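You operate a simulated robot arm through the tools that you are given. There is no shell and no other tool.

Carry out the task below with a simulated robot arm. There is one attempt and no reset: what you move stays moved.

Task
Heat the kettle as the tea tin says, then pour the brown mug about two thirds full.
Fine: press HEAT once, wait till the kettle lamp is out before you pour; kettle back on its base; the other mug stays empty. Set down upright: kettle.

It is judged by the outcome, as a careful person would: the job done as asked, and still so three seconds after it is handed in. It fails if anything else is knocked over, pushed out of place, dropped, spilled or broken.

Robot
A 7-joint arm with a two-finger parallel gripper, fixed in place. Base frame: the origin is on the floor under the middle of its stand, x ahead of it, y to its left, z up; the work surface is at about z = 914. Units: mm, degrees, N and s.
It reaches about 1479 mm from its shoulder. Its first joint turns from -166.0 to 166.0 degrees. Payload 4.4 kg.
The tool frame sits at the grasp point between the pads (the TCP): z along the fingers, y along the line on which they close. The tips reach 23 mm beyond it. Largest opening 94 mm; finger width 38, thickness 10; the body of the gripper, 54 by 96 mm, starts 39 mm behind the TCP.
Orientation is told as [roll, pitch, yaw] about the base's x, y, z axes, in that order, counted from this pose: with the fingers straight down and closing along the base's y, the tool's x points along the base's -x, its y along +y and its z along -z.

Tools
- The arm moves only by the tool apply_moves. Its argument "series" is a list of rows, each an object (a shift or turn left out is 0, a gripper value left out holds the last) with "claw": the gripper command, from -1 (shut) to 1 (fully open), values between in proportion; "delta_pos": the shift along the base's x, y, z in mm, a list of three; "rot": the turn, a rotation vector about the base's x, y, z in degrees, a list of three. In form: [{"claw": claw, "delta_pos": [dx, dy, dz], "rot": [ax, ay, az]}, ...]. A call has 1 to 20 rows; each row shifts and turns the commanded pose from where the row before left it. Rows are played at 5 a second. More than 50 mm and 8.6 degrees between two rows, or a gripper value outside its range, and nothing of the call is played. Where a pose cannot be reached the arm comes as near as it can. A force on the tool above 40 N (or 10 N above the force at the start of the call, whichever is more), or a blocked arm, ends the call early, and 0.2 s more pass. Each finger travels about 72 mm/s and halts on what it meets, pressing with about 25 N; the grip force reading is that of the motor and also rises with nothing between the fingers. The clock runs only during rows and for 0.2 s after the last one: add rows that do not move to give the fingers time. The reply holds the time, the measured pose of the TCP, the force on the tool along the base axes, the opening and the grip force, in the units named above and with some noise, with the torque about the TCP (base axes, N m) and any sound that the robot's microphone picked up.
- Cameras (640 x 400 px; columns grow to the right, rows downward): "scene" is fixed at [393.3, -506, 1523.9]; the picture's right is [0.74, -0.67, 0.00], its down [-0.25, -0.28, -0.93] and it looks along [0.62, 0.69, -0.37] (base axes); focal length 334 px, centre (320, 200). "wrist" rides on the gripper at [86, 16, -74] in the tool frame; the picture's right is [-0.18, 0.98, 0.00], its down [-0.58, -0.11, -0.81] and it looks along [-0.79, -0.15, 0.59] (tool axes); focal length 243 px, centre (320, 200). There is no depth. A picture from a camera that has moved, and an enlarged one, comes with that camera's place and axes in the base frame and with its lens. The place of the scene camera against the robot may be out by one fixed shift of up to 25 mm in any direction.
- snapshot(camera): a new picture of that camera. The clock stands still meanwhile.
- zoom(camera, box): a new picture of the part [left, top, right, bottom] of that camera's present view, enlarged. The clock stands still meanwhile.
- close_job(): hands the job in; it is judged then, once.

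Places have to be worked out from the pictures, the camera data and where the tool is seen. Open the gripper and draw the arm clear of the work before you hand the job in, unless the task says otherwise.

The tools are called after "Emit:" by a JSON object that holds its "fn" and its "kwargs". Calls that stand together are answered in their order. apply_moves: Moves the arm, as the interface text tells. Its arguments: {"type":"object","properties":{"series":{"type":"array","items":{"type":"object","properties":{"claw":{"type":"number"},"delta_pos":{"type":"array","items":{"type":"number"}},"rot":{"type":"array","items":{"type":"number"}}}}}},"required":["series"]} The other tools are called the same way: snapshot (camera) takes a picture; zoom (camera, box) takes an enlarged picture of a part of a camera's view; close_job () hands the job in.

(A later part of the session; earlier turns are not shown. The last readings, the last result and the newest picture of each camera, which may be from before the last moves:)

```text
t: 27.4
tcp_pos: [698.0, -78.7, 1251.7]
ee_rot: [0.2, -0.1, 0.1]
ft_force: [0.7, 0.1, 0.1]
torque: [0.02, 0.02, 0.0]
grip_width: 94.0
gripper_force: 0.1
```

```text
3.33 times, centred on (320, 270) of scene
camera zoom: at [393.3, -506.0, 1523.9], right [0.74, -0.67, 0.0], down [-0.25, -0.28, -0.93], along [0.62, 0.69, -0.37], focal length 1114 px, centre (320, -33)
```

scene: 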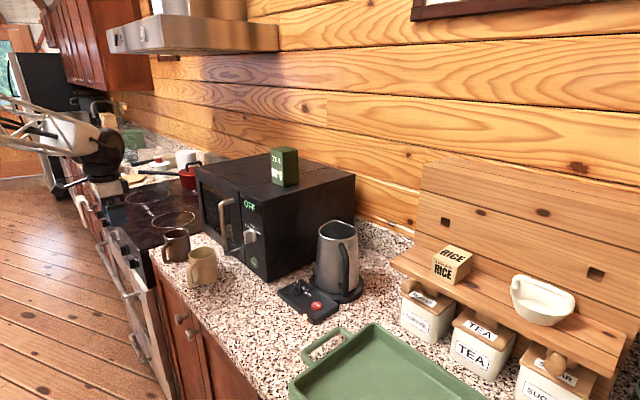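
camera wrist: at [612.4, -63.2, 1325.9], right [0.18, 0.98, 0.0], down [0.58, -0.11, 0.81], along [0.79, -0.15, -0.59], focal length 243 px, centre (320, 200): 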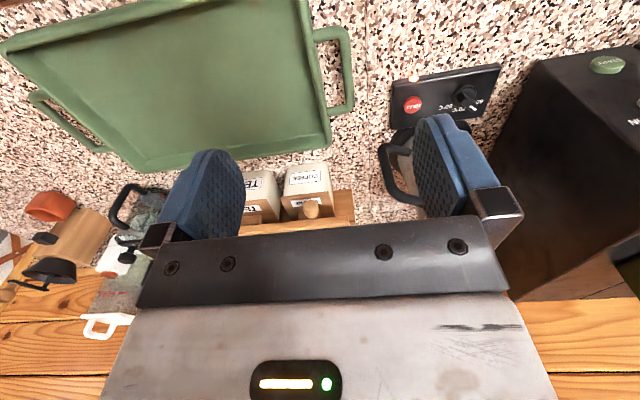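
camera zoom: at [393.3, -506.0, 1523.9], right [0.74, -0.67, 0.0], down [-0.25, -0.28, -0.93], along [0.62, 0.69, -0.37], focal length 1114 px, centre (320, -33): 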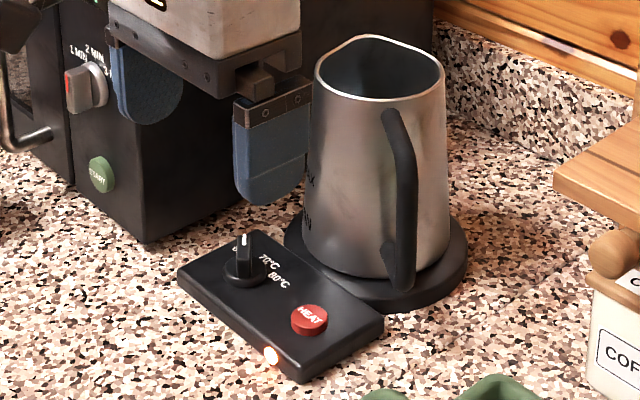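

The lamp is still on and the handle is partly in view at right. I'm pitching the tool forward by 60° and yawing by 58° to face along the handle's plane, high above the tray, then looking.

Emit:
{"fn": "apply_moves", "kwargs": {"series": [{"claw": 1, "rot": [0, -7.5, 0]}, {"claw": 1, "rot": [0, -7.5, 0]}, {"claw": 1, "rot": [0, -7.5, 0]}, {"claw": 1, "rot": [0, -7.5, 0]}, {"claw": 1, "rot": [0, -7.5, 0]}, {"claw": 1, "rot": [0, -7.5, 0]}, {"claw": 1, "rot": [0, -7.5, 0]}, {"claw": 1, "rot": [0, -7.5, 0]}, {"claw": 1, "rot": [0, 0, 8]}, {"claw": 1, "rot": [0, 0, 8]}, {"claw": 1, "rot": [0, 0, 8]}, {"claw": 1, "rot": [0, 0, 8]}, {"claw": 1, "rot": [0, 0, 8]}, {"claw": 1, "rot": [0, 0, 8]}, {"claw": 1, "rot": [0, 0, 8]}, {}]}}

Emit:
{"fn": "snapshot", "kwargs": {"camera": "wrist"}}

Emit:
{"fn": "snapshot", "kwargs": {"camera": "scene"}}

```text
t: 30.8
tcp_pos: [696.9, -78.9, 1250.9]
ee_rot: [0.2, -60.1, 56.2]
ft_force: [-0.2, -0.7, -0.4]
torque: [-0.01, 0.01, 0.0]
grip_width: 94.0
gripper_force: 0.1
```

```text
taken
camera wrist: at [623.8, -161.3, 1212.6], right [-0.77, 0.62, 0.16], down [-0.14, -0.4, 0.91], along [0.63, 0.67, 0.39], focal length 243 px, centre (320, 200)
```

wrist: 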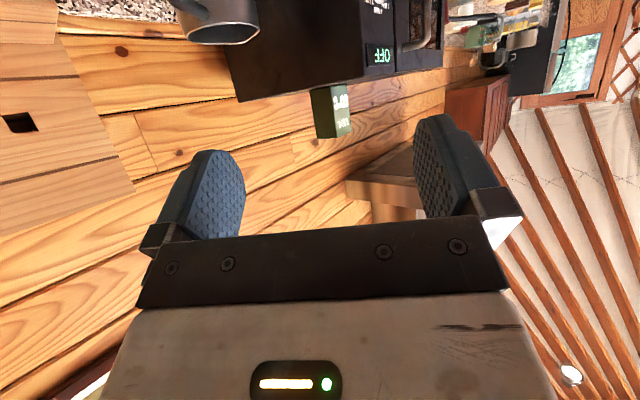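

```text
taken
```

scene: 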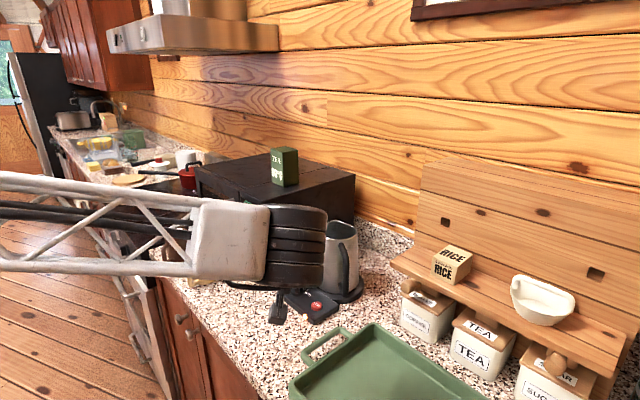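

In this pose the wrist camera looks up and can't see the handle. I'm turning the tool back to vertical and moving near the kettle to measure the handle precisely from close up.

Emit:
{"fn": "apply_moves", "kwargs": {"series": [{"claw": 1, "rot": [0, 0, -8]}, {"claw": 1, "rot": [0, 0, -8]}, {"claw": 1, "rot": [0, 0, -8]}, {"claw": 1, "rot": [0, 0, -8]}, {"claw": 1, "rot": [0, 0, -8]}, {"claw": 1, "rot": [0, 0, -8]}, {"claw": 1, "rot": [0, 0, -8]}, {"claw": 1, "rot": [0, 7.5, 0]}, {"claw": 1, "rot": [0, 7.5, 0]}, {"claw": 1, "rot": [0, 7.5, 0]}, {"claw": 1, "rot": [0, 7.5, 0]}, {"claw": 1, "delta_pos": [25, 12, -15], "rot": [0, 7.5, 0]}, {"claw": 1, "delta_pos": [25, 12, -15], "rot": [0, 7.5, 0]}, {"claw": 1, "delta_pos": [25, 12, -15], "rot": [0, 7.5, 0]}, {"claw": 1, "delta_pos": [25, 12, -15], "rot": [0, 7.5, 0]}, {}]}}

Emit:
{"fn": "snapshot", "kwargs": {"camera": "wrist"}}

Emit:
{"fn": "zoom", "kwargs": {"camera": "wrist", "box": [240, 50, 440, 215]}}

```text
t: 34.2
tcp_pos: [796.3, -33.1, 1188.9]
ee_rot: [0.1, -0.1, 0.0]
ft_force: [0.2, 0.4, -0.7]
torque: [-0.06, -0.03, 0.0]
grip_width: 94.1
gripper_force: 0.1
```

```text
taken
camera wrist: at [710.8, -18.4, 1263.6], right [0.18, 0.98, 0.0], down [0.58, -0.11, 0.81], along [0.79, -0.15, -0.59], focal length 243 px, centre (320, 200)
```

wrist: 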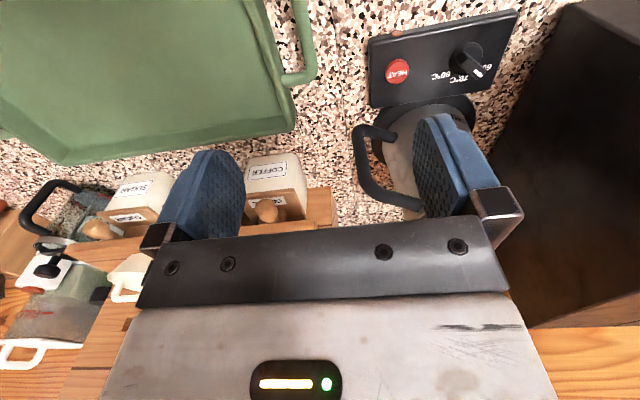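

```text
2.42 times, centred on (340, 132) of wrist
camera zoom: at [710.8, -18.4, 1263.6], right [0.18, 0.98, 0.0], down [0.58, -0.11, 0.81], along [0.79, -0.15, -0.59], focal length 588 px, centre (272, 364)
```

zoom: 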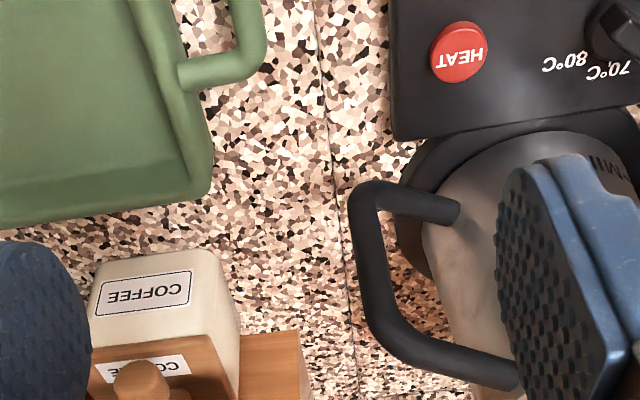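

The handle's upright bar comes out at about (935, −4), z 985–1093, with the kettle lying in direction (0.61, 0.79) from it, and the bar is about 16 mm thick. I'm taking a pre-grasp pose 130 mm back along that direction with the tool 30° below horizontal.

Emit:
{"fn": "apply_moves", "kwargs": {"series": [{"claw": 1, "delta_pos": [9, -8, -5], "rot": [0, -7.5, 0]}, {"claw": 1, "delta_pos": [9, -8, -5], "rot": [0, -7.5, 0]}, {"claw": 1, "delta_pos": [9, -8, -5], "rot": [0, -7.5, 0]}, {"claw": 1, "delta_pos": [9, -8, -5], "rot": [0, -7.5, 0]}, {"claw": 1, "delta_pos": [9, -8, -5], "rot": [0, -7.5, 0]}, {"claw": 1, "delta_pos": [9, -8, -5], "rot": [0, -7.5, 0]}, {"claw": 1, "delta_pos": [8, -6, -5], "rot": [0, -7.5, 0]}, {"claw": 1, "delta_pos": [8, -6, -5], "rot": [0, -7.5, 0]}, {"claw": 1, "delta_pos": [0, 0, -6], "rot": [0, 0, 7.5]}, {"claw": 1, "delta_pos": [0, 0, -6], "rot": [0, 0, 7.5]}, {"claw": 1, "delta_pos": [0, 0, -6], "rot": [0, 0, 7.5]}, {"claw": 1, "delta_pos": [0, 0, -6], "rot": [0, 0, 7.5]}, {"claw": 1, "delta_pos": [0, 0, -6], "rot": [0, 0, 7.5]}, {"claw": 1, "delta_pos": [0, 0, -7], "rot": [0, 0, 7.5]}, {"claw": 1, "delta_pos": [0, 0, -7], "rot": [0, 0, 7.3]}, {}]}}

Emit:
{"fn": "snapshot", "kwargs": {"camera": "scene"}}

Emit:
{"fn": "snapshot", "kwargs": {"camera": "wrist"}}

Emit:
{"fn": "zoom", "kwargs": {"camera": "scene", "box": [260, 210, 380, 330]}}

```text
t: 37.6
tcp_pos: [867.1, -91.9, 1106.3]
ee_rot: [0.1, -60.1, 52.3]
ft_force: [0.2, -0.7, -0.1]
torque: [0.0, 0.01, -0.02]
grip_width: 94.0
gripper_force: 0.1
```

```text
taken
```

scene: 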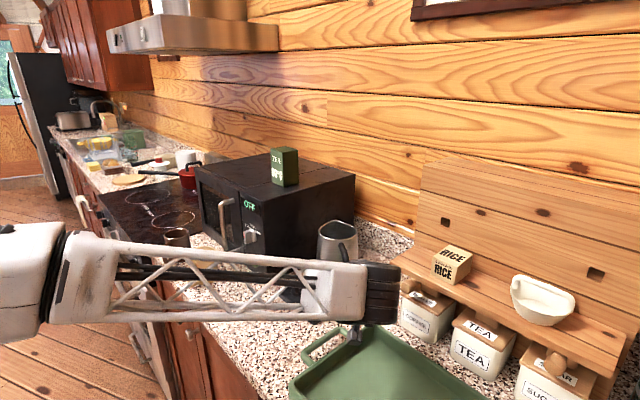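

```text
taken
camera wrist: at [789.2, -168.7, 1067.8], right [-0.72, 0.67, 0.16], down [-0.16, -0.39, 0.91], along [0.67, 0.63, 0.39], focal length 243 px, centre (320, 200)
```

wrist: 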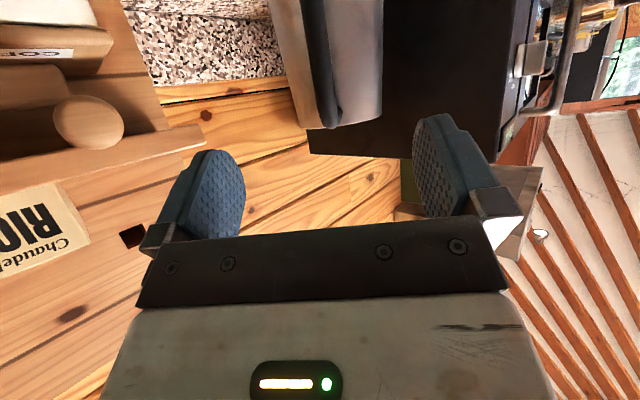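

```text
3.33 times, centred on (320, 270) of scene
camera zoom: at [393.3, -506.0, 1523.9], right [0.74, -0.67, 0.0], down [-0.25, -0.28, -0.93], along [0.62, 0.69, -0.37], focal length 1114 px, centre (320, -33)
```

zoom: 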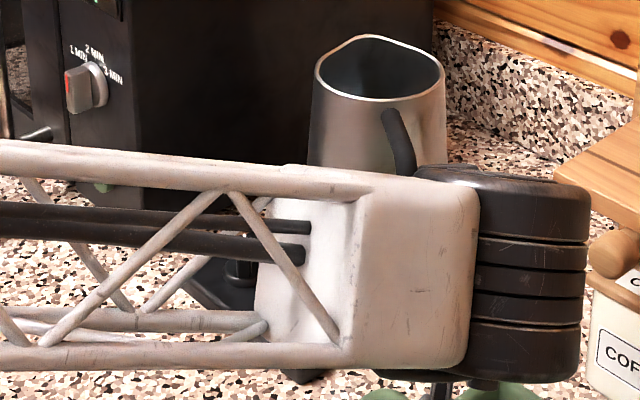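

The handle bar lines up between the fingers. The arm hides the lamp from the scene camera, so I'm raising it 80 mm and pausing while the kettle heats.

Emit:
{"fn": "apply_moves", "kwargs": {"series": [{"claw": 1, "delta_pos": [0, 0, 40]}, {"claw": 1, "delta_pos": [0, 0, 40]}, {}, {}, {}, {}, {}, {}]}}

Emit:
{"fn": "zoom", "kwargs": {"camera": "scene", "box": [260, 210, 380, 330]}}

Emit:
{"fn": "zoom", "kwargs": {"camera": "wrist", "box": [200, 0, 440, 150]}}

```text
t: 39.4
tcp_pos: [868.1, -86.5, 1185.7]
ee_rot: [0.1, -60.1, 52.4]
ft_force: [0.6, 0.6, -0.3]
torque: [0.04, 0.0, 0.01]
grip_width: 94.0
gripper_force: 0.1
```

```text
3.33 times, centred on (320, 270) of scene
camera zoom: at [393.3, -506.0, 1523.9], right [0.74, -0.67, 0.0], down [-0.25, -0.28, -0.93], along [0.62, 0.69, -0.37], focal length 1114 px, centre (320, -33)
```

zoom: 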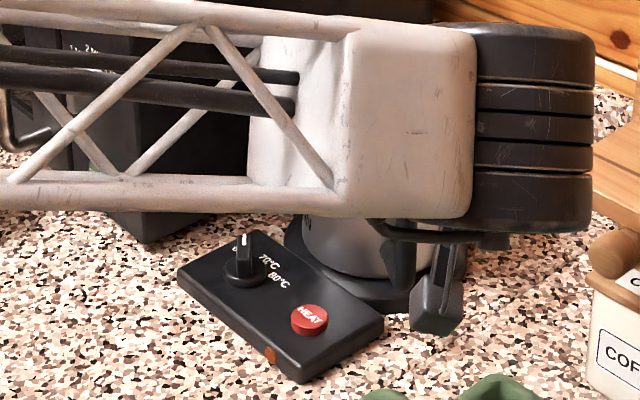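

```text
2.67 times, centred on (320, 75) of wrist
camera zoom: at [790.0, -164.4, 1147.5], right [-0.72, 0.67, 0.16], down [-0.16, -0.39, 0.91], along [0.67, 0.63, 0.39], focal length 647 px, centre (320, 533)
```

zoom: 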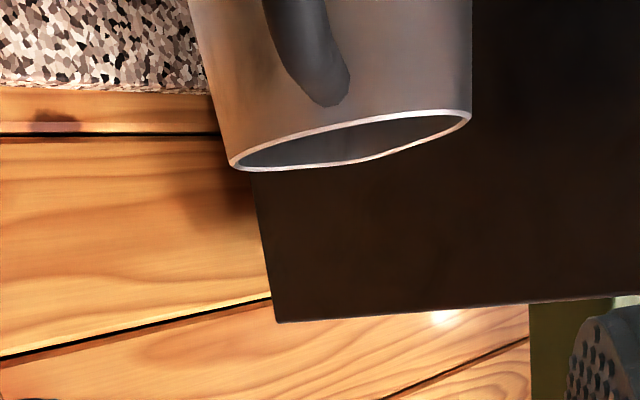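

The lamp is dark again; I'm enlarging it to be sure before moving on.

Emit:
{"fn": "zoom", "kwargs": {"camera": "scene", "box": [285, 295, 335, 330]}}

```text
11.43 times, centred on (310, 312) of scene
camera zoom: at [393.3, -506.0, 1523.9], right [0.74, -0.67, 0.0], down [-0.25, -0.28, -0.93], along [0.62, 0.69, -0.37], focal length 3819 px, centre (434, -1086)
```

zoom: 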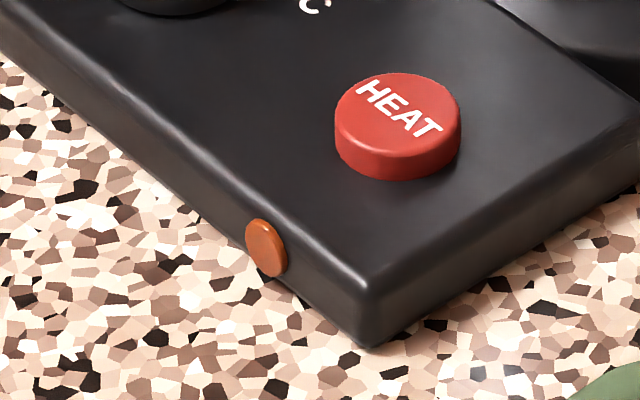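

The lamp is out, so heating is finished. I'm going back down and advancing along the approach line to about 35 mm short of the bar.

Emit:
{"fn": "apply_moves", "kwargs": {"series": [{"claw": 1, "delta_pos": [0, 0, -40]}, {"claw": 1, "delta_pos": [0, 0, -40]}, {"claw": 1, "delta_pos": [10, 13, -9.5]}, {"claw": 1, "delta_pos": [10, 13, -9.5]}, {"claw": 1, "delta_pos": [10, 13, -9.5]}, {"claw": 1, "delta_pos": [10, 13, -9.5]}, {"claw": 1, "delta_pos": [10, 13, -9.5]}, {}]}}

Emit:
{"fn": "snapshot", "kwargs": {"camera": "wrist"}}

Emit:
{"fn": "zoom", "kwargs": {"camera": "scene", "box": [280, 200, 440, 330]}}

```text
t: 41.2
tcp_pos: [917.8, -27.0, 1058.0]
ee_rot: [0.1, -60.1, 52.3]
ft_force: [0.0, -0.8, -0.9]
torque: [0.01, -0.01, 0.0]
grip_width: 93.9
gripper_force: 0.1
```

```text
taken
camera wrist: at [839.7, -103.3, 1020.4], right [-0.72, 0.67, 0.16], down [-0.16, -0.39, 0.91], along [0.67, 0.63, 0.39], focal length 243 px, centre (320, 200)
```

wrist: 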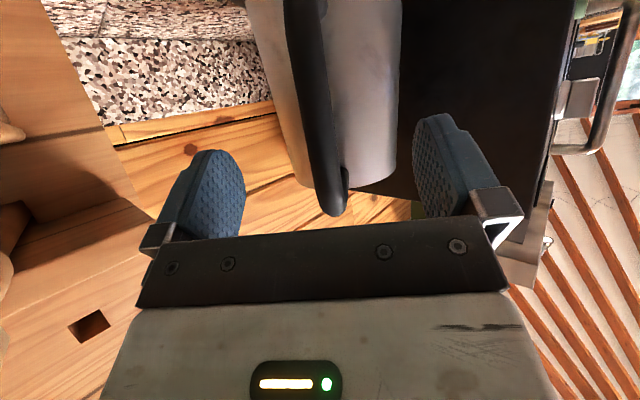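

```text
3.08 times, centred on (360, 265) of scene
camera zoom: at [393.3, -506.0, 1523.9], right [0.74, -0.67, 0.0], down [-0.25, -0.28, -0.93], along [0.62, 0.69, -0.37], focal length 1028 px, centre (197, 0)
```

zoom: 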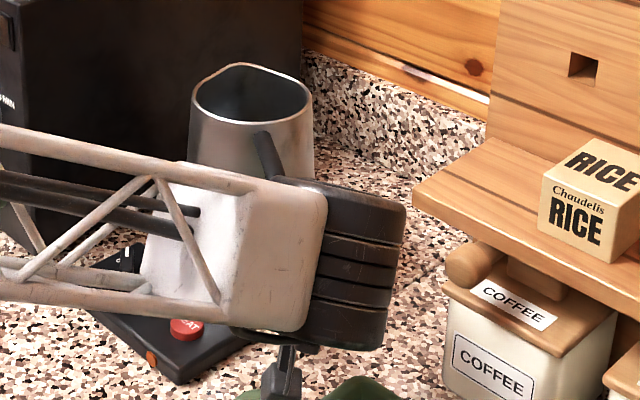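

The bar is centred between the fingers, roughly 28 mm ahead of the grasp point. I'm advancing that far and checking.

Emit:
{"fn": "apply_moves", "kwargs": {"series": [{"claw": 1, "delta_pos": [5, 6.4, -4.7]}, {"claw": 1, "delta_pos": [5, 6.4, -4.7]}, {"claw": 1, "delta_pos": [4.8, 6.4, -4.6]}, {}]}}

Emit:
{"fn": "snapshot", "kwargs": {"camera": "wrist"}}

```text
t: 42.2
tcp_pos: [930.7, -7.1, 1045.7]
ee_rot: [0.2, -60.1, 52.3]
ft_force: [0.7, -0.5, -0.4]
torque: [0.0, -0.01, -0.01]
grip_width: 93.7
gripper_force: 0.0
```

```text
taken
camera wrist: at [854.1, -84.7, 1006.5], right [-0.72, 0.67, 0.16], down [-0.16, -0.39, 0.91], along [0.67, 0.63, 0.39], focal length 243 px, centre (320, 200)
```

wrist: 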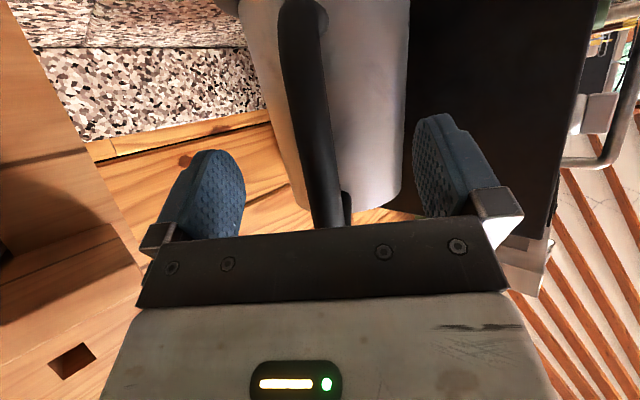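

The bar now runs between the pads, its upper part slightly ahead of the grasp point. I'm advancing 8 mm more and starting to close gently.

Emit:
{"fn": "apply_moves", "kwargs": {"series": [{"claw": 1, "delta_pos": [4.2, 5.5, -4]}, {"claw": 0.4}, {"claw": 0}, {"claw": -0.3}, {"claw": -0.5}, {}]}}

Emit:
{"fn": "snapshot", "kwargs": {"camera": "wrist"}}

```text
t: 43.6
tcp_pos: [936.1, -1.4, 1042.2]
ee_rot: [0.2, -60.1, 52.4]
ft_force: [-0.4, -0.8, -0.9]
torque: [0.0, -0.05, 0.0]
grip_width: 23.6
gripper_force: 0.0
```

```text
taken
camera wrist: at [857.8, -78.5, 1002.7], right [-0.72, 0.67, 0.16], down [-0.16, -0.39, 0.91], along [0.67, 0.63, 0.39], focal length 243 px, centre (320, 200)
```

wrist: 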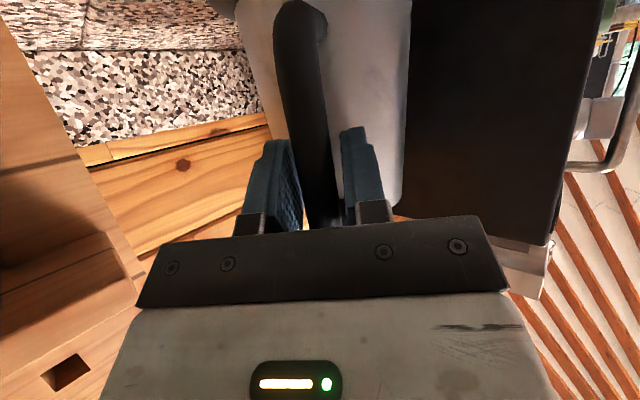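

No contact yet at 23.6 mm. I'm enlarging the view to see how the bar sits between the pads before closing fully.

Emit:
{"fn": "zoom", "kwargs": {"camera": "wrist", "box": [220, 0, 420, 240]}}

```text
1.67 times, centred on (320, 120) of wrist
camera zoom: at [857.8, -78.5, 1002.7], right [-0.72, 0.67, 0.16], down [-0.16, -0.39, 0.91], along [0.67, 0.63, 0.39], focal length 404 px, centre (320, 333)
```

zoom: 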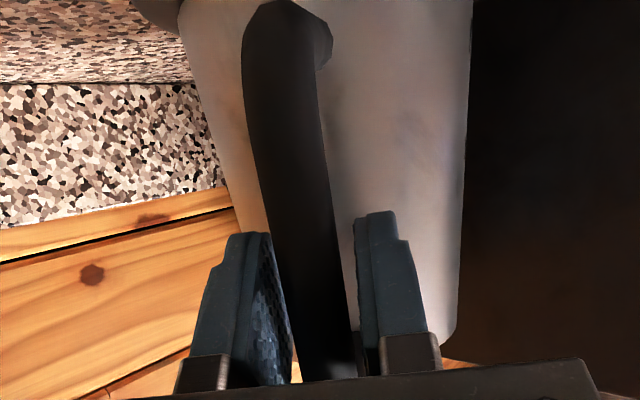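

The bar sits well inside the pads. Closing fully now.

Emit:
{"fn": "apply_moves", "kwargs": {"series": [{"claw": -0.65}, {"claw": -0.8}, {"claw": -1}, {"claw": -1}, {"claw": -1}]}}

```text
t: 44.8
tcp_pos: [935.6, -1.6, 1041.6]
ee_rot: [0.2, -60.2, 52.2]
ft_force: [0.1, 0.2, 0.0]
torque: [-0.22, -0.26, 0.06]
grip_width: 16.9
gripper_force: 24.2
```

Gripped at 16.9 mm with 24 N and nothing shifted. I'm lifting straight up 8 mm to feel the weight and see whether the kettle droops.

Emit:
{"fn": "apply_moves", "kwargs": {"series": [{"claw": -1, "delta_pos": [0, 0, 2]}, {"claw": -1, "delta_pos": [0, 0, 3]}, {"claw": -1, "delta_pos": [0, 0, 3]}, {"claw": -1}, {"claw": -1}]}}

Emit:
{"fn": "zoom", "kwargs": {"camera": "wrist", "box": [220, 0, 420, 240]}}

Emit:
{"fn": "zoom", "kwargs": {"camera": "scene", "box": [260, 200, 420, 330]}}

```text
t: 46.0
tcp_pos: [935.5, -0.3, 1050.1]
ee_rot: [0.2, -60.1, 52.1]
ft_force: [0.3, 0.7, -6.0]
torque: [-0.6, 0.44, -0.01]
grip_width: 16.9
gripper_force: 24.3
```

```text
1.67 times, centred on (320, 120) of wrist
camera zoom: at [857.8, -77.9, 1010.8], right [-0.72, 0.67, 0.16], down [-0.16, -0.39, 0.91], along [0.67, 0.63, 0.39], focal length 404 px, centre (320, 333)
```

zoom: 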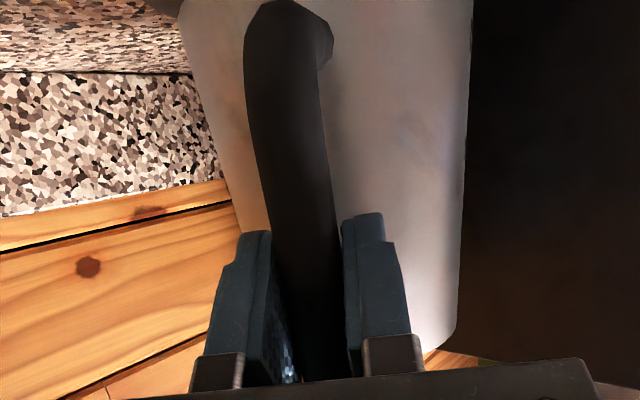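

```text
3.08 times, centred on (340, 265) of scene
camera zoom: at [393.3, -506.0, 1523.9], right [0.74, -0.67, 0.0], down [-0.25, -0.28, -0.93], along [0.62, 0.69, -0.37], focal length 1028 px, centre (258, 0)
```

zoom: 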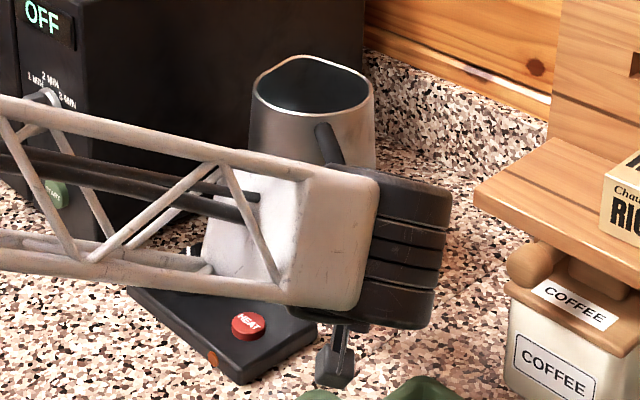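

Weight is about 6 N with a torque of 0.74 N·m, and the handle hasn't slipped in the pads. I'm lifting 50 mm more and checking that it stays upright.

Emit:
{"fn": "apply_moves", "kwargs": {"series": [{"claw": -1, "delta_pos": [0, 0, 8]}, {"claw": -1, "delta_pos": [0, 0, 10]}, {"claw": -1, "delta_pos": [0, 0, 12]}, {"claw": -1, "delta_pos": [0, 0, 12]}, {"claw": -1, "delta_pos": [0, 0, 8]}, {"claw": -1}]}}

Emit:
{"fn": "zoom", "kwargs": {"camera": "wrist", "box": [220, 0, 420, 240]}}

Emit:
{"fn": "zoom", "kwargs": {"camera": "scene", "box": [260, 180, 420, 310]}}

```text
t: 47.4
tcp_pos: [936.2, -2.5, 1099.6]
ee_rot: [0.1, -60.1, 52.5]
ft_force: [-0.6, -0.2, -5.2]
torque: [-0.57, 0.4, -0.03]
grip_width: 17.0
gripper_force: 24.9
```

```text
1.67 times, centred on (320, 120) of wrist
camera zoom: at [857.7, -79.1, 1061.5], right [-0.72, 0.67, 0.16], down [-0.16, -0.39, 0.91], along [0.67, 0.63, 0.39], focal length 404 px, centre (320, 333)
```

zoom: 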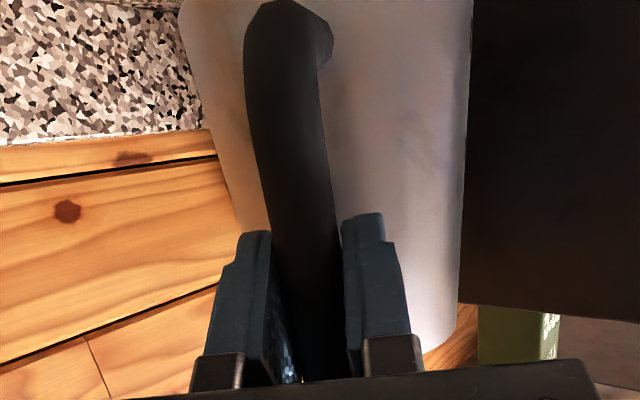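

```text
3.08 times, centred on (340, 245) of scene
camera zoom: at [393.3, -506.0, 1523.9], right [0.74, -0.67, 0.0], down [-0.25, -0.28, -0.93], along [0.62, 0.69, -0.37], focal length 1028 px, centre (258, 62)
```

zoom: 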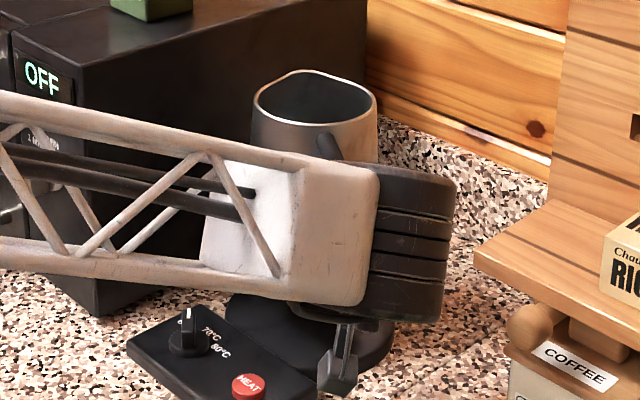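

The kettle is held steady. I'm looking into it for the water level before carrying it.

Emit:
{"fn": "zoom", "kwargs": {"camera": "scene", "box": [315, 190, 385, 240]}}

```text
8.00 times, centred on (350, 215) of scene
camera zoom: at [393.3, -506.0, 1523.9], right [0.74, -0.67, 0.0], down [-0.25, -0.28, -0.93], along [0.62, 0.69, -0.37], focal length 2673 px, centre (80, 80)
```

zoom: 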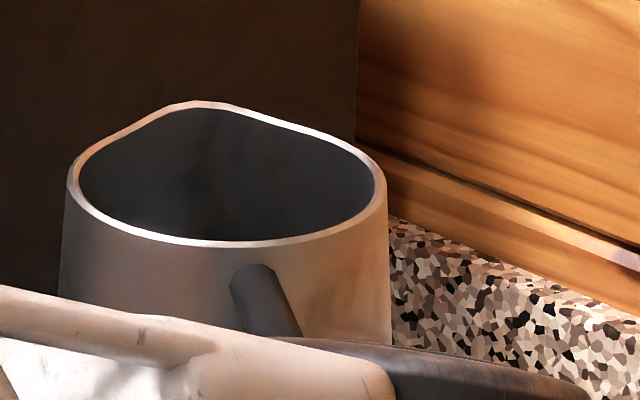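

The spout points away from the handle as expected. I'm raising it to clear everything, then drawing it back towards the robot in gentle steps.

Emit:
{"fn": "apply_moves", "kwargs": {"series": [{"claw": -1, "delta_pos": [0, 0, 25]}, {"claw": -1, "delta_pos": [0, 0, 25]}, {"claw": -1, "delta_pos": [-15, 0, 10]}, {"claw": -1, "delta_pos": [-25, 0, 0]}, {"claw": -1, "delta_pos": [-28, 0, 0]}, {"claw": -1, "delta_pos": [-28, 0, 0]}, {"claw": -1, "delta_pos": [-28, 0, 0]}, {"claw": -1, "delta_pos": [-28, 0, 0]}, {"claw": -1, "delta_pos": [-28, 0, 0]}, {"claw": -1, "delta_pos": [-28, 0, 0]}, {"claw": -1, "delta_pos": [-25, 0, 0]}, {"claw": -1, "delta_pos": [-17, 0, 0]}, {"claw": -1}]}}

Emit:
{"fn": "snapshot", "kwargs": {"camera": "scene"}}

Emit:
{"fn": "snapshot", "kwargs": {"camera": "wrist"}}

```text
t: 50.2
tcp_pos: [683.7, -2.7, 1159.5]
ee_rot: [0.2, -60.1, 52.3]
ft_force: [0.4, -0.6, -6.1]
torque: [-0.56, 0.4, 0.02]
grip_width: 16.7
gripper_force: 24.9
```

```text
taken
```

scene: 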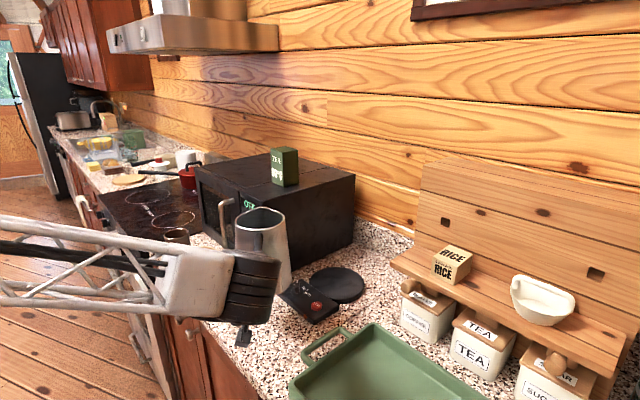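

```text
taken
camera wrist: at [606.0, -79.5, 1119.9], right [-0.72, 0.67, 0.16], down [-0.16, -0.39, 0.91], along [0.67, 0.63, 0.39], focal length 243 px, centre (320, 200)
```

wrist: 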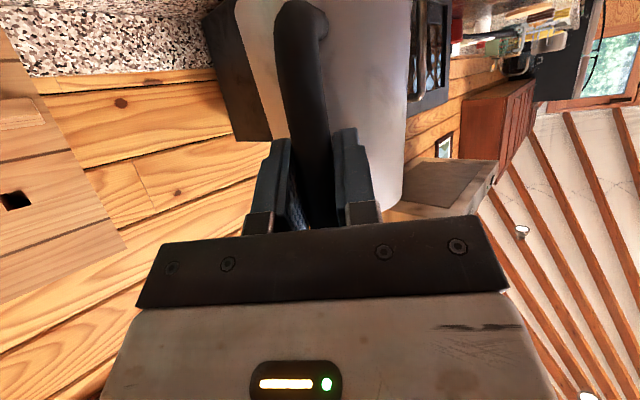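

Kettle upright and steady. I'm turning it to face +x (yaw −52°) while drawing back a bit further, clear of everything.

Emit:
{"fn": "apply_moves", "kwargs": {"series": [{"claw": -1, "delta_pos": [-12, 0, 0], "rot": [0, 0, -4]}, {"claw": -1, "delta_pos": [-20, 0, 0], "rot": [0, 0, -6]}, {"claw": -1, "delta_pos": [-20, 0, 0], "rot": [0, 0, -6]}, {"claw": -1, "delta_pos": [-20, 0, 0], "rot": [0, 0, -6]}, {"claw": -1, "delta_pos": [-20, 0, 0], "rot": [0, 0, -6]}, {"claw": -1, "delta_pos": [-20, 0, 0], "rot": [0, 0, -6]}, {"claw": -1, "delta_pos": [-20, 0, 0], "rot": [0, 0, -6]}, {"claw": -1, "delta_pos": [-20, 0, 0], "rot": [0, 0, -6]}, {"claw": -1, "delta_pos": [-12, 0, 0], "rot": [0, 0, -4]}, {"claw": -1, "delta_pos": [-6, 0, 0], "rot": [0, 0, -2.3]}, {"claw": -1}]}}

Emit:
{"fn": "snapshot", "kwargs": {"camera": "scene"}}

```text
t: 52.6
tcp_pos: [515.6, -1.2, 1160.5]
ee_rot: [0.2, -60.1, -0.1]
ft_force: [-0.3, -0.2, -7.0]
torque: [-0.03, 0.69, -0.01]
grip_width: 16.9
gripper_force: 25.2
```

```text
taken
```

scene: 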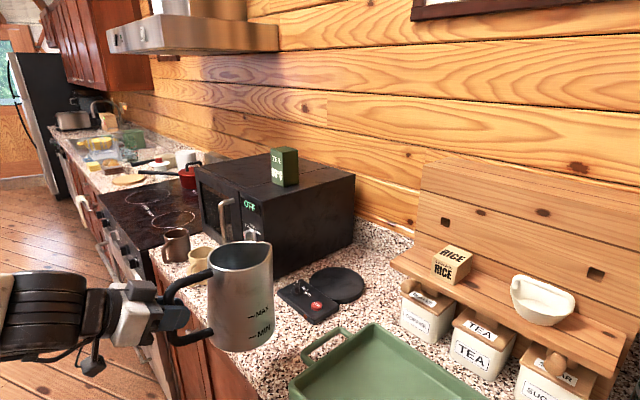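

A good side view. I'm enlarging it to measure the kettle against the gripper.

Emit:
{"fn": "zoom", "kwargs": {"camera": "scene", "box": [130, 225, 290, 365]}}

```text
2.86 times, centred on (210, 295) of scene
camera zoom: at [393.3, -506.0, 1523.9], right [0.74, -0.67, 0.0], down [-0.25, -0.28, -0.93], along [0.62, 0.69, -0.37], focal length 955 px, centre (634, -71)
```

zoom: 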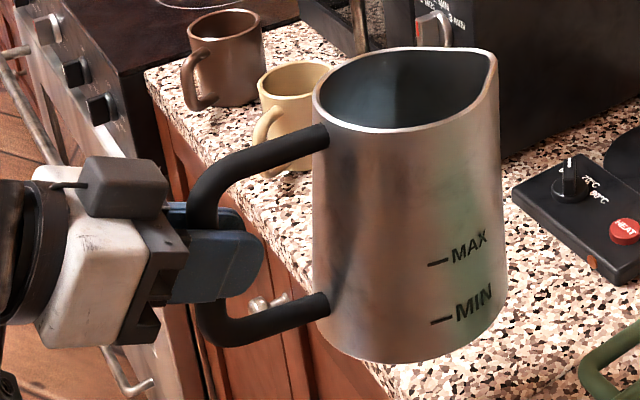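

Spout tip measures about 200 mm ahead of and 42 mm above the grasp point. I'm carrying the kettle sideways in front of the microwave, bottom about 50 mm above the mug rims, to the brown mug's line (y = 592).

Emit:
{"fn": "apply_moves", "kwargs": {"series": [{"claw": -1, "delta_pos": [0, 15, 0]}, {"claw": -1, "delta_pos": [0, 30, 0]}, {"claw": -1, "delta_pos": [0, 35, 0]}, {"claw": -1, "delta_pos": [0, 35, 0]}, {"claw": -1, "delta_pos": [0, 35, 0]}, {"claw": -1, "delta_pos": [0, 35, 0]}, {"claw": -1, "delta_pos": [0, 35, 0]}, {"claw": -1, "delta_pos": [0, 35, 0]}, {"claw": -1, "delta_pos": [0, 35, 0]}, {"claw": -1, "delta_pos": [0, 35, 0]}, {"claw": -1, "delta_pos": [0, 35, 0]}, {"claw": -1, "delta_pos": [0, 35, 0]}, {"claw": -1, "delta_pos": [0, 35, 0]}, {"claw": -1, "delta_pos": [0, 35, 0]}, {"claw": -1, "delta_pos": [0, 35, 0]}, {"claw": -1, "delta_pos": [0, 35, 0]}, {"claw": -1, "delta_pos": [0, 33, 0]}, {"claw": -1, "delta_pos": [0, 25, 0]}, {"claw": -1}]}}

Emit:
{"fn": "snapshot", "kwargs": {"camera": "scene"}}

Emit:
{"fn": "zoom", "kwargs": {"camera": "scene", "box": [110, 170, 240, 300]}}

Emit:
{"fn": "snapshot", "kwargs": {"camera": "wrist"}}

```text
t: 56.6
tcp_pos: [513.0, 592.1, 1159.0]
ee_rot: [0.2, -60.2, -0.1]
ft_force: [0.4, -0.5, -5.3]
torque: [-0.06, 0.68, -0.02]
grip_width: 17.2
gripper_force: 25.1
```

```text
taken
```

scene: 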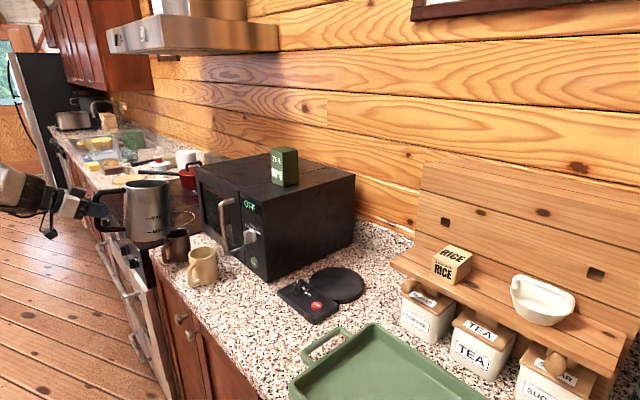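

```text
3.08 times, centred on (175, 235) of scene
camera zoom: at [393.3, -506.0, 1523.9], right [0.74, -0.67, 0.0], down [-0.25, -0.28, -0.93], along [0.62, 0.69, -0.37], focal length 1028 px, centre (766, 92)
```

zoom: 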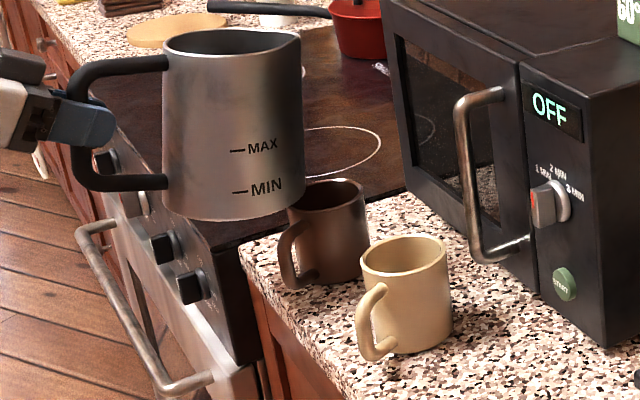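

```text
taken
camera wrist: at [407.3, 606.1, 1120.0], right [0.09, 0.98, 0.16], down [-0.41, -0.11, 0.91], along [0.91, -0.15, 0.39], focal length 243 px, centre (320, 200)
```

wrist: 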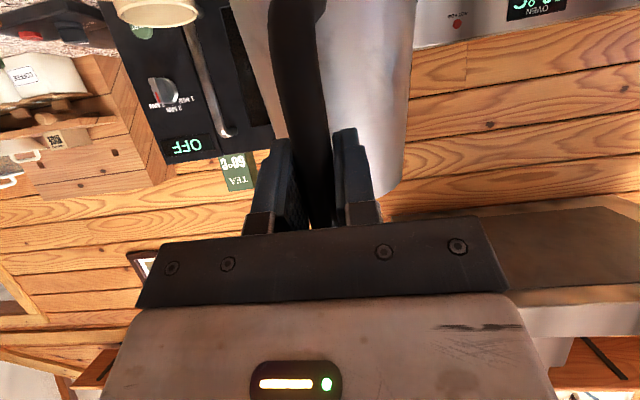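

The lip sits about over the mug's centre line, 185 mm above its rim. I'm tilting forward 45° while rising, so the kettle's bottom edge clears the mug; no water should flow at this angle.

Emit:
{"fn": "apply_moves", "kwargs": {"series": [{"claw": -1, "delta_pos": [0, 0, 30]}, {"claw": -1, "delta_pos": [0, 0, 30], "rot": [0, 4, 0]}, {"claw": -1, "delta_pos": [3, 0, 20], "rot": [0, 6, 0]}, {"claw": -1, "delta_pos": [4, 0, 15], "rot": [0, 7, 0]}, {"claw": -1, "delta_pos": [5, 0, 10], "rot": [0, 7, 0]}, {"claw": -1, "delta_pos": [5, 0, 5], "rot": [0, 7, 0]}, {"claw": -1, "delta_pos": [5, 0, 1], "rot": [0, 7, 0]}, {"claw": -1, "delta_pos": [6, 0, 0], "rot": [0, 7, 0]}, {"claw": -1}, {"claw": -1}]}}

Emit:
{"fn": "zoom", "kwargs": {"camera": "scene", "box": [90, 150, 240, 300]}}

```text
t: 58.8
tcp_pos: [541.8, 592.3, 1269.4]
ee_rot: [0.1, -18.7, 0.0]
ft_force: [0.2, -0.7, -5.8]
torque: [-0.02, 0.22, -0.02]
grip_width: 16.7
gripper_force: 25.5
out of reach, approached as far as the arm can: row 8
```

```text
2.67 times, centred on (165, 225) of scene
camera zoom: at [393.3, -506.0, 1523.9], right [0.74, -0.67, 0.0], down [-0.25, -0.28, -0.93], along [0.62, 0.69, -0.37], focal length 891 px, centre (733, 133)
```

zoom: 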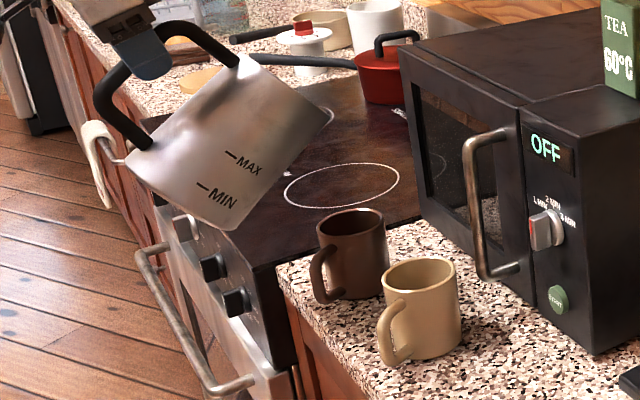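

The lip measures at (721, 592, 1164), matching my geometry (θ≈41°), but the last row was out of reach at this height. I'm lowering by 80 mm, where vertical tool poses worked earlier, before tilting on.

Emit:
{"fn": "apply_moves", "kwargs": {"series": [{"claw": -1, "delta_pos": [-2, 0, -20]}, {"claw": -1, "delta_pos": [-2, 0, -20]}, {"claw": -1, "delta_pos": [-1, 0, -20]}, {"claw": -1, "delta_pos": [0, 0, -18]}, {"claw": -1}]}}

Emit:
{"fn": "zoom", "kwargs": {"camera": "scene", "box": [90, 150, 240, 300]}}

```text
t: 60.0
tcp_pos: [538.5, 590.7, 1192.4]
ee_rot: [0.1, -18.7, 0.0]
ft_force: [0.8, 0.6, -5.6]
torque: [-0.03, 0.24, -0.01]
grip_width: 16.9
gripper_force: 25.4
```

```text
2.67 times, centred on (165, 225) of scene
camera zoom: at [393.3, -506.0, 1523.9], right [0.74, -0.67, 0.0], down [-0.25, -0.28, -0.93], along [0.62, 0.69, -0.37], focal length 891 px, centre (733, 133)
```

zoom: 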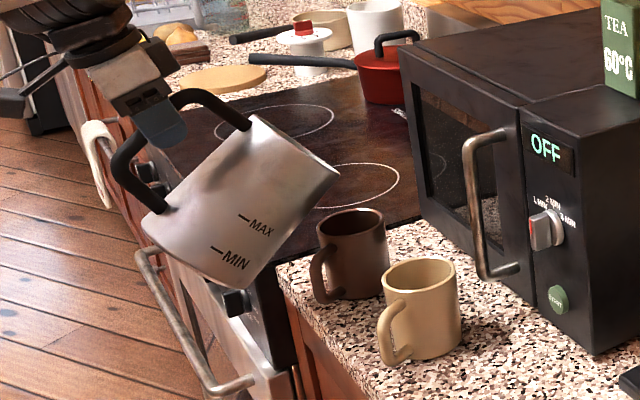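

Now θ≈41°, lip about (717, 592, 1086). I'm tilting on to about 57° while keeping the lip over the mug, and watching the reach and the force for the first water.

Emit:
{"fn": "apply_moves", "kwargs": {"series": [{"claw": -1, "delta_pos": [8.1, 0.3, 8.9], "rot": [0, 3.9, 0]}, {"claw": -1, "delta_pos": [8.1, 0.3, 8.9], "rot": [0, 3.9, 0]}, {"claw": -1, "delta_pos": [8.1, 0.3, 8.9], "rot": [0, 3.9, 0]}, {"claw": -1, "delta_pos": [8.1, 0.3, 8.9], "rot": [0, 3.9, 0]}, {"claw": -1}, {"claw": -1}]}}

Emit:
{"fn": "zoom", "kwargs": {"camera": "scene", "box": [90, 150, 240, 300]}}

```text
t: 61.4
tcp_pos: [537.7, 589.6, 1192.5]
ee_rot: [0.1, -18.7, 0.0]
ft_force: [0.1, -0.6, -5.8]
torque: [-0.02, 0.25, -0.01]
grip_width: 16.4
gripper_force: 25.3
out of reach, approached as far as the arm can: row 1, 2, 3, 4
```

```text
2.67 times, centred on (165, 225) of scene
camera zoom: at [393.3, -506.0, 1523.9], right [0.74, -0.67, 0.0], down [-0.25, -0.28, -0.93], along [0.62, 0.69, -0.37], focal length 891 px, centre (733, 133)
```

zoom: 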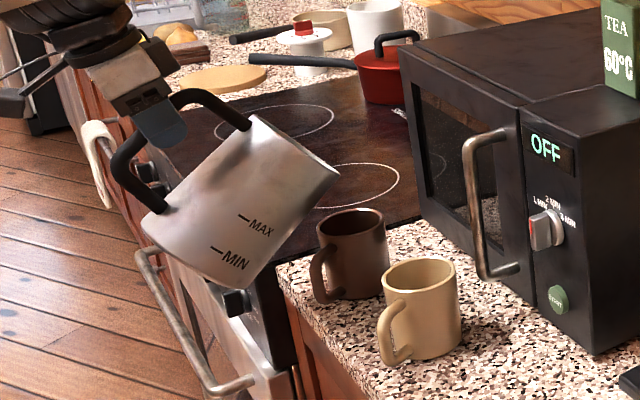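

The tilt is blocked by a joint limit in this arm posture. I'm looking at the whole arm to choose a better direction.

Emit:
{"fn": "snapshot", "kwargs": {"camera": "scene"}}

Emit:
{"fn": "snapshot", "kwargs": {"camera": "wrist"}}

```text
taken
```

scene: 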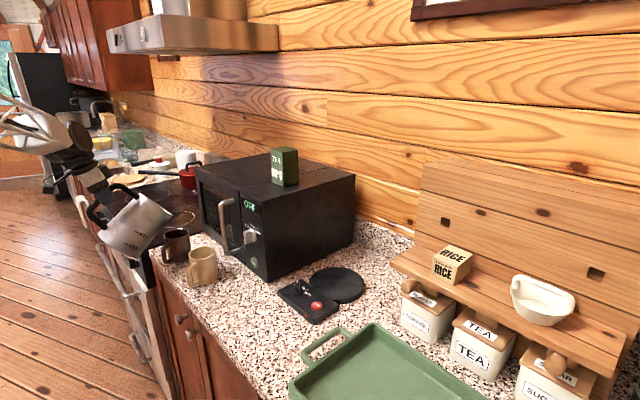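

```text
taken
camera wrist: at [434.0, 605.6, 1235.3], right [0.17, 0.98, 0.06], down [0.29, -0.11, 0.95], along [0.94, -0.15, -0.31], focal length 243 px, centre (320, 200)
```

wrist: 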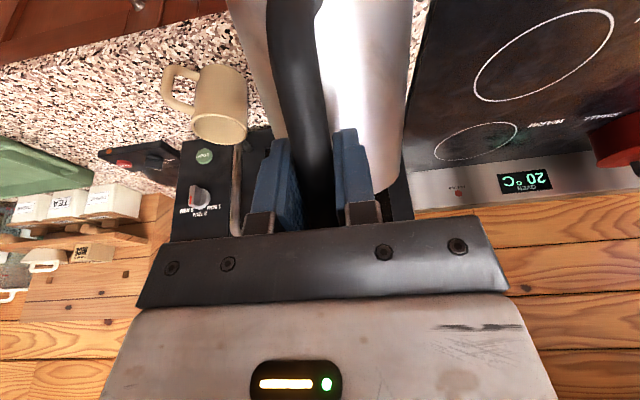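

The wrist seems to be at a limit with the kettle facing +x while the arm comes in from the right. I'm raising it 40 mm and swinging the kettle's heading by +40° about the lip, so the tilt plane lines up with the arm; the lip stays over the brown mug and clear of the beige one.

Emit:
{"fn": "apply_moves", "kwargs": {"series": [{"claw": -1, "delta_pos": [0, 0, 20]}, {"claw": -1, "delta_pos": [0, 0, 20]}, {"claw": -1, "delta_pos": [1.7, -24.8, 0], "rot": [0, 0, 8]}, {"claw": -1, "delta_pos": [5.2, -24.4, 0], "rot": [0, 0, 8]}, {"claw": -1, "delta_pos": [8.5, -23.4, 0], "rot": [0, 0, 8]}, {"claw": -1, "delta_pos": [11.7, -21.9, 0], "rot": [0, 0, 8]}, {"claw": -1, "delta_pos": [14.6, -20.2, 0], "rot": [0, 0, 8]}, {"claw": -1}]}}

Emit:
{"fn": "snapshot", "kwargs": {"camera": "scene"}}

Emit:
{"fn": "zoom", "kwargs": {"camera": "scene", "box": [90, 150, 240, 300]}}

```text
t: 63.2
tcp_pos: [532.4, 518.6, 1118.9]
ee_rot: [-1.2, -19.8, 18.8]
ft_force: [0.1, 0.5, -5.5]
torque: [-0.07, 0.22, 0.03]
grip_width: 16.4
gripper_force: 25.1
out of reach, approached as far as the arm can: row 3, 4, 5, 6, 7
```

```text
taken
```

scene: 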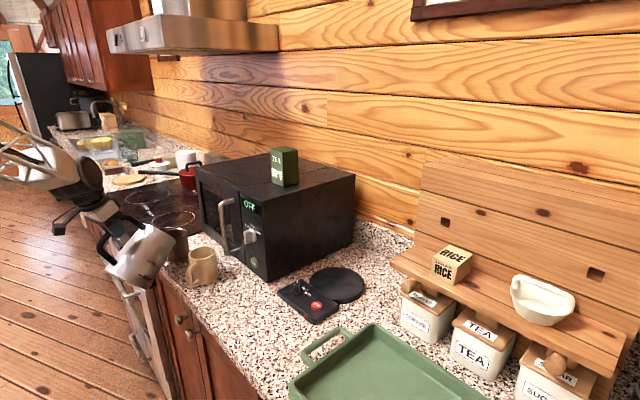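

```text
2.67 times, centred on (165, 225) of scene
camera zoom: at [393.3, -506.0, 1523.9], right [0.74, -0.67, 0.0], down [-0.25, -0.28, -0.93], along [0.62, 0.69, -0.37], focal length 891 px, centre (733, 133)
```

zoom: 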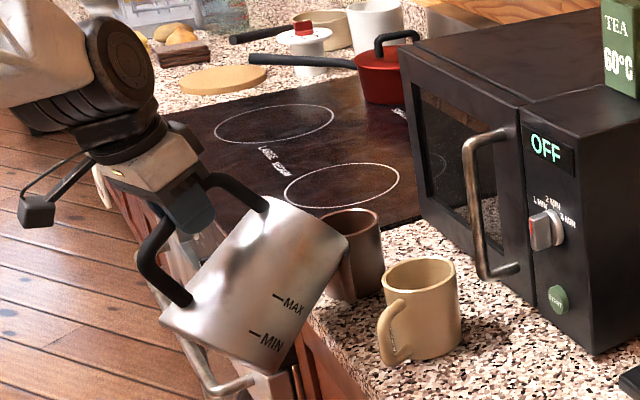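

The arm hit its limit and sank: TCP z is 1119, lip about 1014, just above the mug, with no contact force. I'm raising it straight up at once and checking.

Emit:
{"fn": "apply_moves", "kwargs": {"series": [{"claw": -1, "delta_pos": [0, 0, 15]}, {"claw": -1, "delta_pos": [0, 0, 15]}]}}

Emit:
{"fn": "zoom", "kwargs": {"camera": "scene", "box": [90, 150, 240, 300]}}

```text
t: 63.8
tcp_pos: [529.5, 517.4, 1139.6]
ee_rot: [-1.4, -19.9, 18.9]
ft_force: [0.6, 0.7, -6.4]
torque: [-0.03, 0.24, -0.01]
grip_width: 16.5
gripper_force: 25.0
out of reach, approached as far as the arm can: row 2
```

```text
2.67 times, centred on (165, 225) of scene
camera zoom: at [393.3, -506.0, 1523.9], right [0.74, -0.67, 0.0], down [-0.25, -0.28, -0.93], along [0.62, 0.69, -0.37], focal length 891 px, centre (733, 133)
```

zoom: 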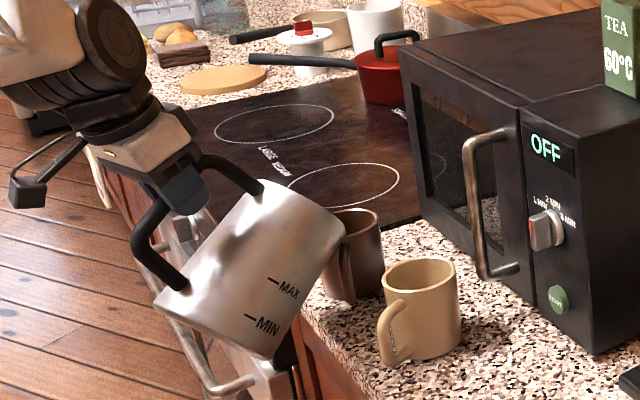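

Rising is limited in this posture too. I'm drawing back in −x, away from the mug, before untilting the kettle so its bottom can't touch the mug.

Emit:
{"fn": "apply_moves", "kwargs": {"series": [{"claw": -1, "delta_pos": [-15, 0, 0]}, {"claw": -1, "delta_pos": [-20, 0, 0]}, {"claw": -1, "delta_pos": [-20, 0, 0]}]}}

```text
t: 64.6
tcp_pos: [474.6, 516.7, 1140.2]
ee_rot: [-1.1, -19.7, 18.9]
ft_force: [0.2, 0.0, -6.1]
torque: [0.0, 0.17, -0.03]
grip_width: 16.6
gripper_force: 25.0
```

That works. I'm backing off another 45 mm and bringing the kettle upright again.

Emit:
{"fn": "apply_moves", "kwargs": {"series": [{"claw": -1, "delta_pos": [-20, 0, 0]}, {"claw": -1, "delta_pos": [-20, 0, 0], "rot": [0.97, -2.84, 0]}, {"claw": -1, "delta_pos": [-5, 0, 0], "rot": [1.62, -4.73, 0]}, {"claw": -1, "rot": [1.94, -5.68, 0]}, {"claw": -1, "rot": [1.94, -5.68, 0]}, {"claw": -1, "rot": [1.94, -5.68, 0]}, {"claw": -1, "rot": [1.94, -5.68, 0]}, {"claw": -1, "rot": [1.62, -4.73, 0]}, {"claw": -1, "rot": [0.97, -2.84, 0]}, {"claw": -1}]}}

Emit:
{"fn": "snapshot", "kwargs": {"camera": "scene"}}

```text
t: 66.8
tcp_pos: [430.4, 519.4, 1139.7]
ee_rot: [-1.0, -59.9, 18.9]
ft_force: [-0.4, 0.4, -5.8]
torque: [-0.13, 0.6, 0.01]
grip_width: 16.8
gripper_force: 25.2
```

```text
taken
```

scene: 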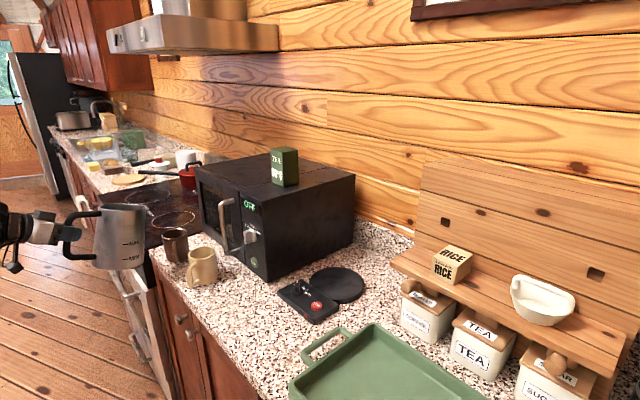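

The kettle is upright again and clear of the counter front. I'm moving to a posture where its heading matches the arm's bearing (about 42°) and higher, so that tilting is an in-plane wrist motion.

Emit:
{"fn": "apply_moves", "kwargs": {"series": [{"claw": -1, "delta_pos": [0, -10, 15]}, {"claw": -1, "delta_pos": [5, -20, 15], "rot": [0, 0, 4]}, {"claw": -1, "delta_pos": [10, -20, 15], "rot": [0, 0, 5]}, {"claw": -1, "delta_pos": [10, -20, 15], "rot": [0, 0, 5]}, {"claw": -1, "delta_pos": [10, -20, 10], "rot": [0, 0, 5]}, {"claw": -1, "delta_pos": [10, -10, 0], "rot": [0, 0, 4]}, {"claw": -1}]}}

Emit:
{"fn": "snapshot", "kwargs": {"camera": "scene"}}

```text
t: 68.4
tcp_pos: [474.9, 417.6, 1211.4]
ee_rot: [-1.2, -59.8, 41.9]
ft_force: [-0.3, -0.4, -5.6]
torque: [-0.41, 0.43, -0.01]
grip_width: 16.3
gripper_force: 25.5
```

```text
taken
```

scene: 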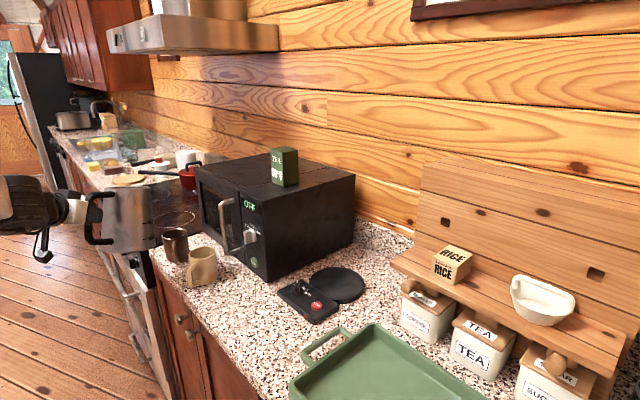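

Reached well. I'm tilting to about 40° here (still below any pour angle) to test whether the wrist can go on in this posture.

Emit:
{"fn": "apply_moves", "kwargs": {"series": [{"claw": -1, "rot": [-2, 2.23, 0]}, {"claw": -1, "delta_pos": [0, 0, 5], "rot": [-4, 4.46, 0]}, {"claw": -1, "delta_pos": [0, 0, 5], "rot": [-4, 4.46, 0]}, {"claw": -1, "delta_pos": [0, 0, 5], "rot": [-4, 4.46, 0]}, {"claw": -1, "delta_pos": [0, 0, 5], "rot": [-4, 4.46, 0]}, {"claw": -1, "delta_pos": [0, 0, 5], "rot": [-4, 4.46, 0]}, {"claw": -1, "delta_pos": [0, 0, 0], "rot": [-4, 4.46, 0]}, {"claw": -1}]}}

Emit:
{"fn": "zoom", "kwargs": {"camera": "scene", "box": [50, 130, 240, 300]}}

```text
t: 70.2
tcp_pos: [481.7, 413.2, 1210.8]
ee_rot: [-4.2, -42.8, 41.8]
ft_force: [-0.2, 0.2, -6.3]
torque: [-0.27, 0.35, -0.03]
grip_width: 16.7
gripper_force: 25.0
out of reach, approached as far as the arm can: row 1, 2, 3, 5, 6, 7
```

```text
2.35 times, centred on (145, 215) of scene
camera zoom: at [393.3, -506.0, 1523.9], right [0.74, -0.67, 0.0], down [-0.25, -0.28, -0.93], along [0.62, 0.69, -0.37], focal length 786 px, centre (732, 165)
```

zoom: 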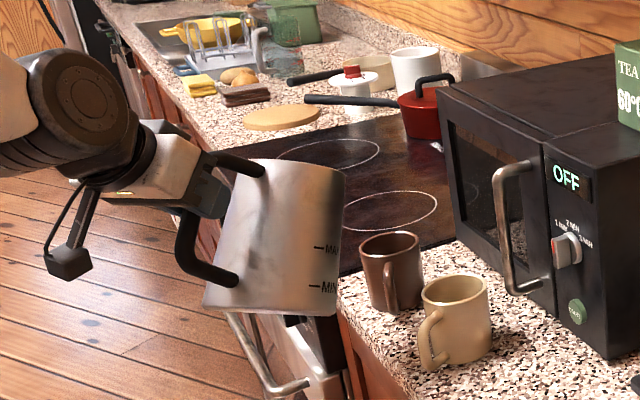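

Tilting is more limited here (only to 17°): the forearm comes in from the left, so heading along the forearm (negative yaw) should leave the wrist free. I'm bringing the kettle upright first and removing the small roll error.

Emit:
{"fn": "apply_moves", "kwargs": {"series": [{"claw": -1, "rot": [3.83, -4.27, 0]}, {"claw": -1, "rot": [3.83, -4.27, 0]}, {"claw": -1, "rot": [3.83, -4.27, 0]}, {"claw": -1, "rot": [2.3, 2.05, 2.85]}, {"claw": -1}]}}

```text
t: 71.4
tcp_pos: [483.3, 415.4, 1211.1]
ee_rot: [2.0, -59.9, 39.4]
ft_force: [-0.6, 0.1, -5.9]
torque: [-0.35, 0.42, 0.03]
grip_width: 16.7
gripper_force: 24.9
```

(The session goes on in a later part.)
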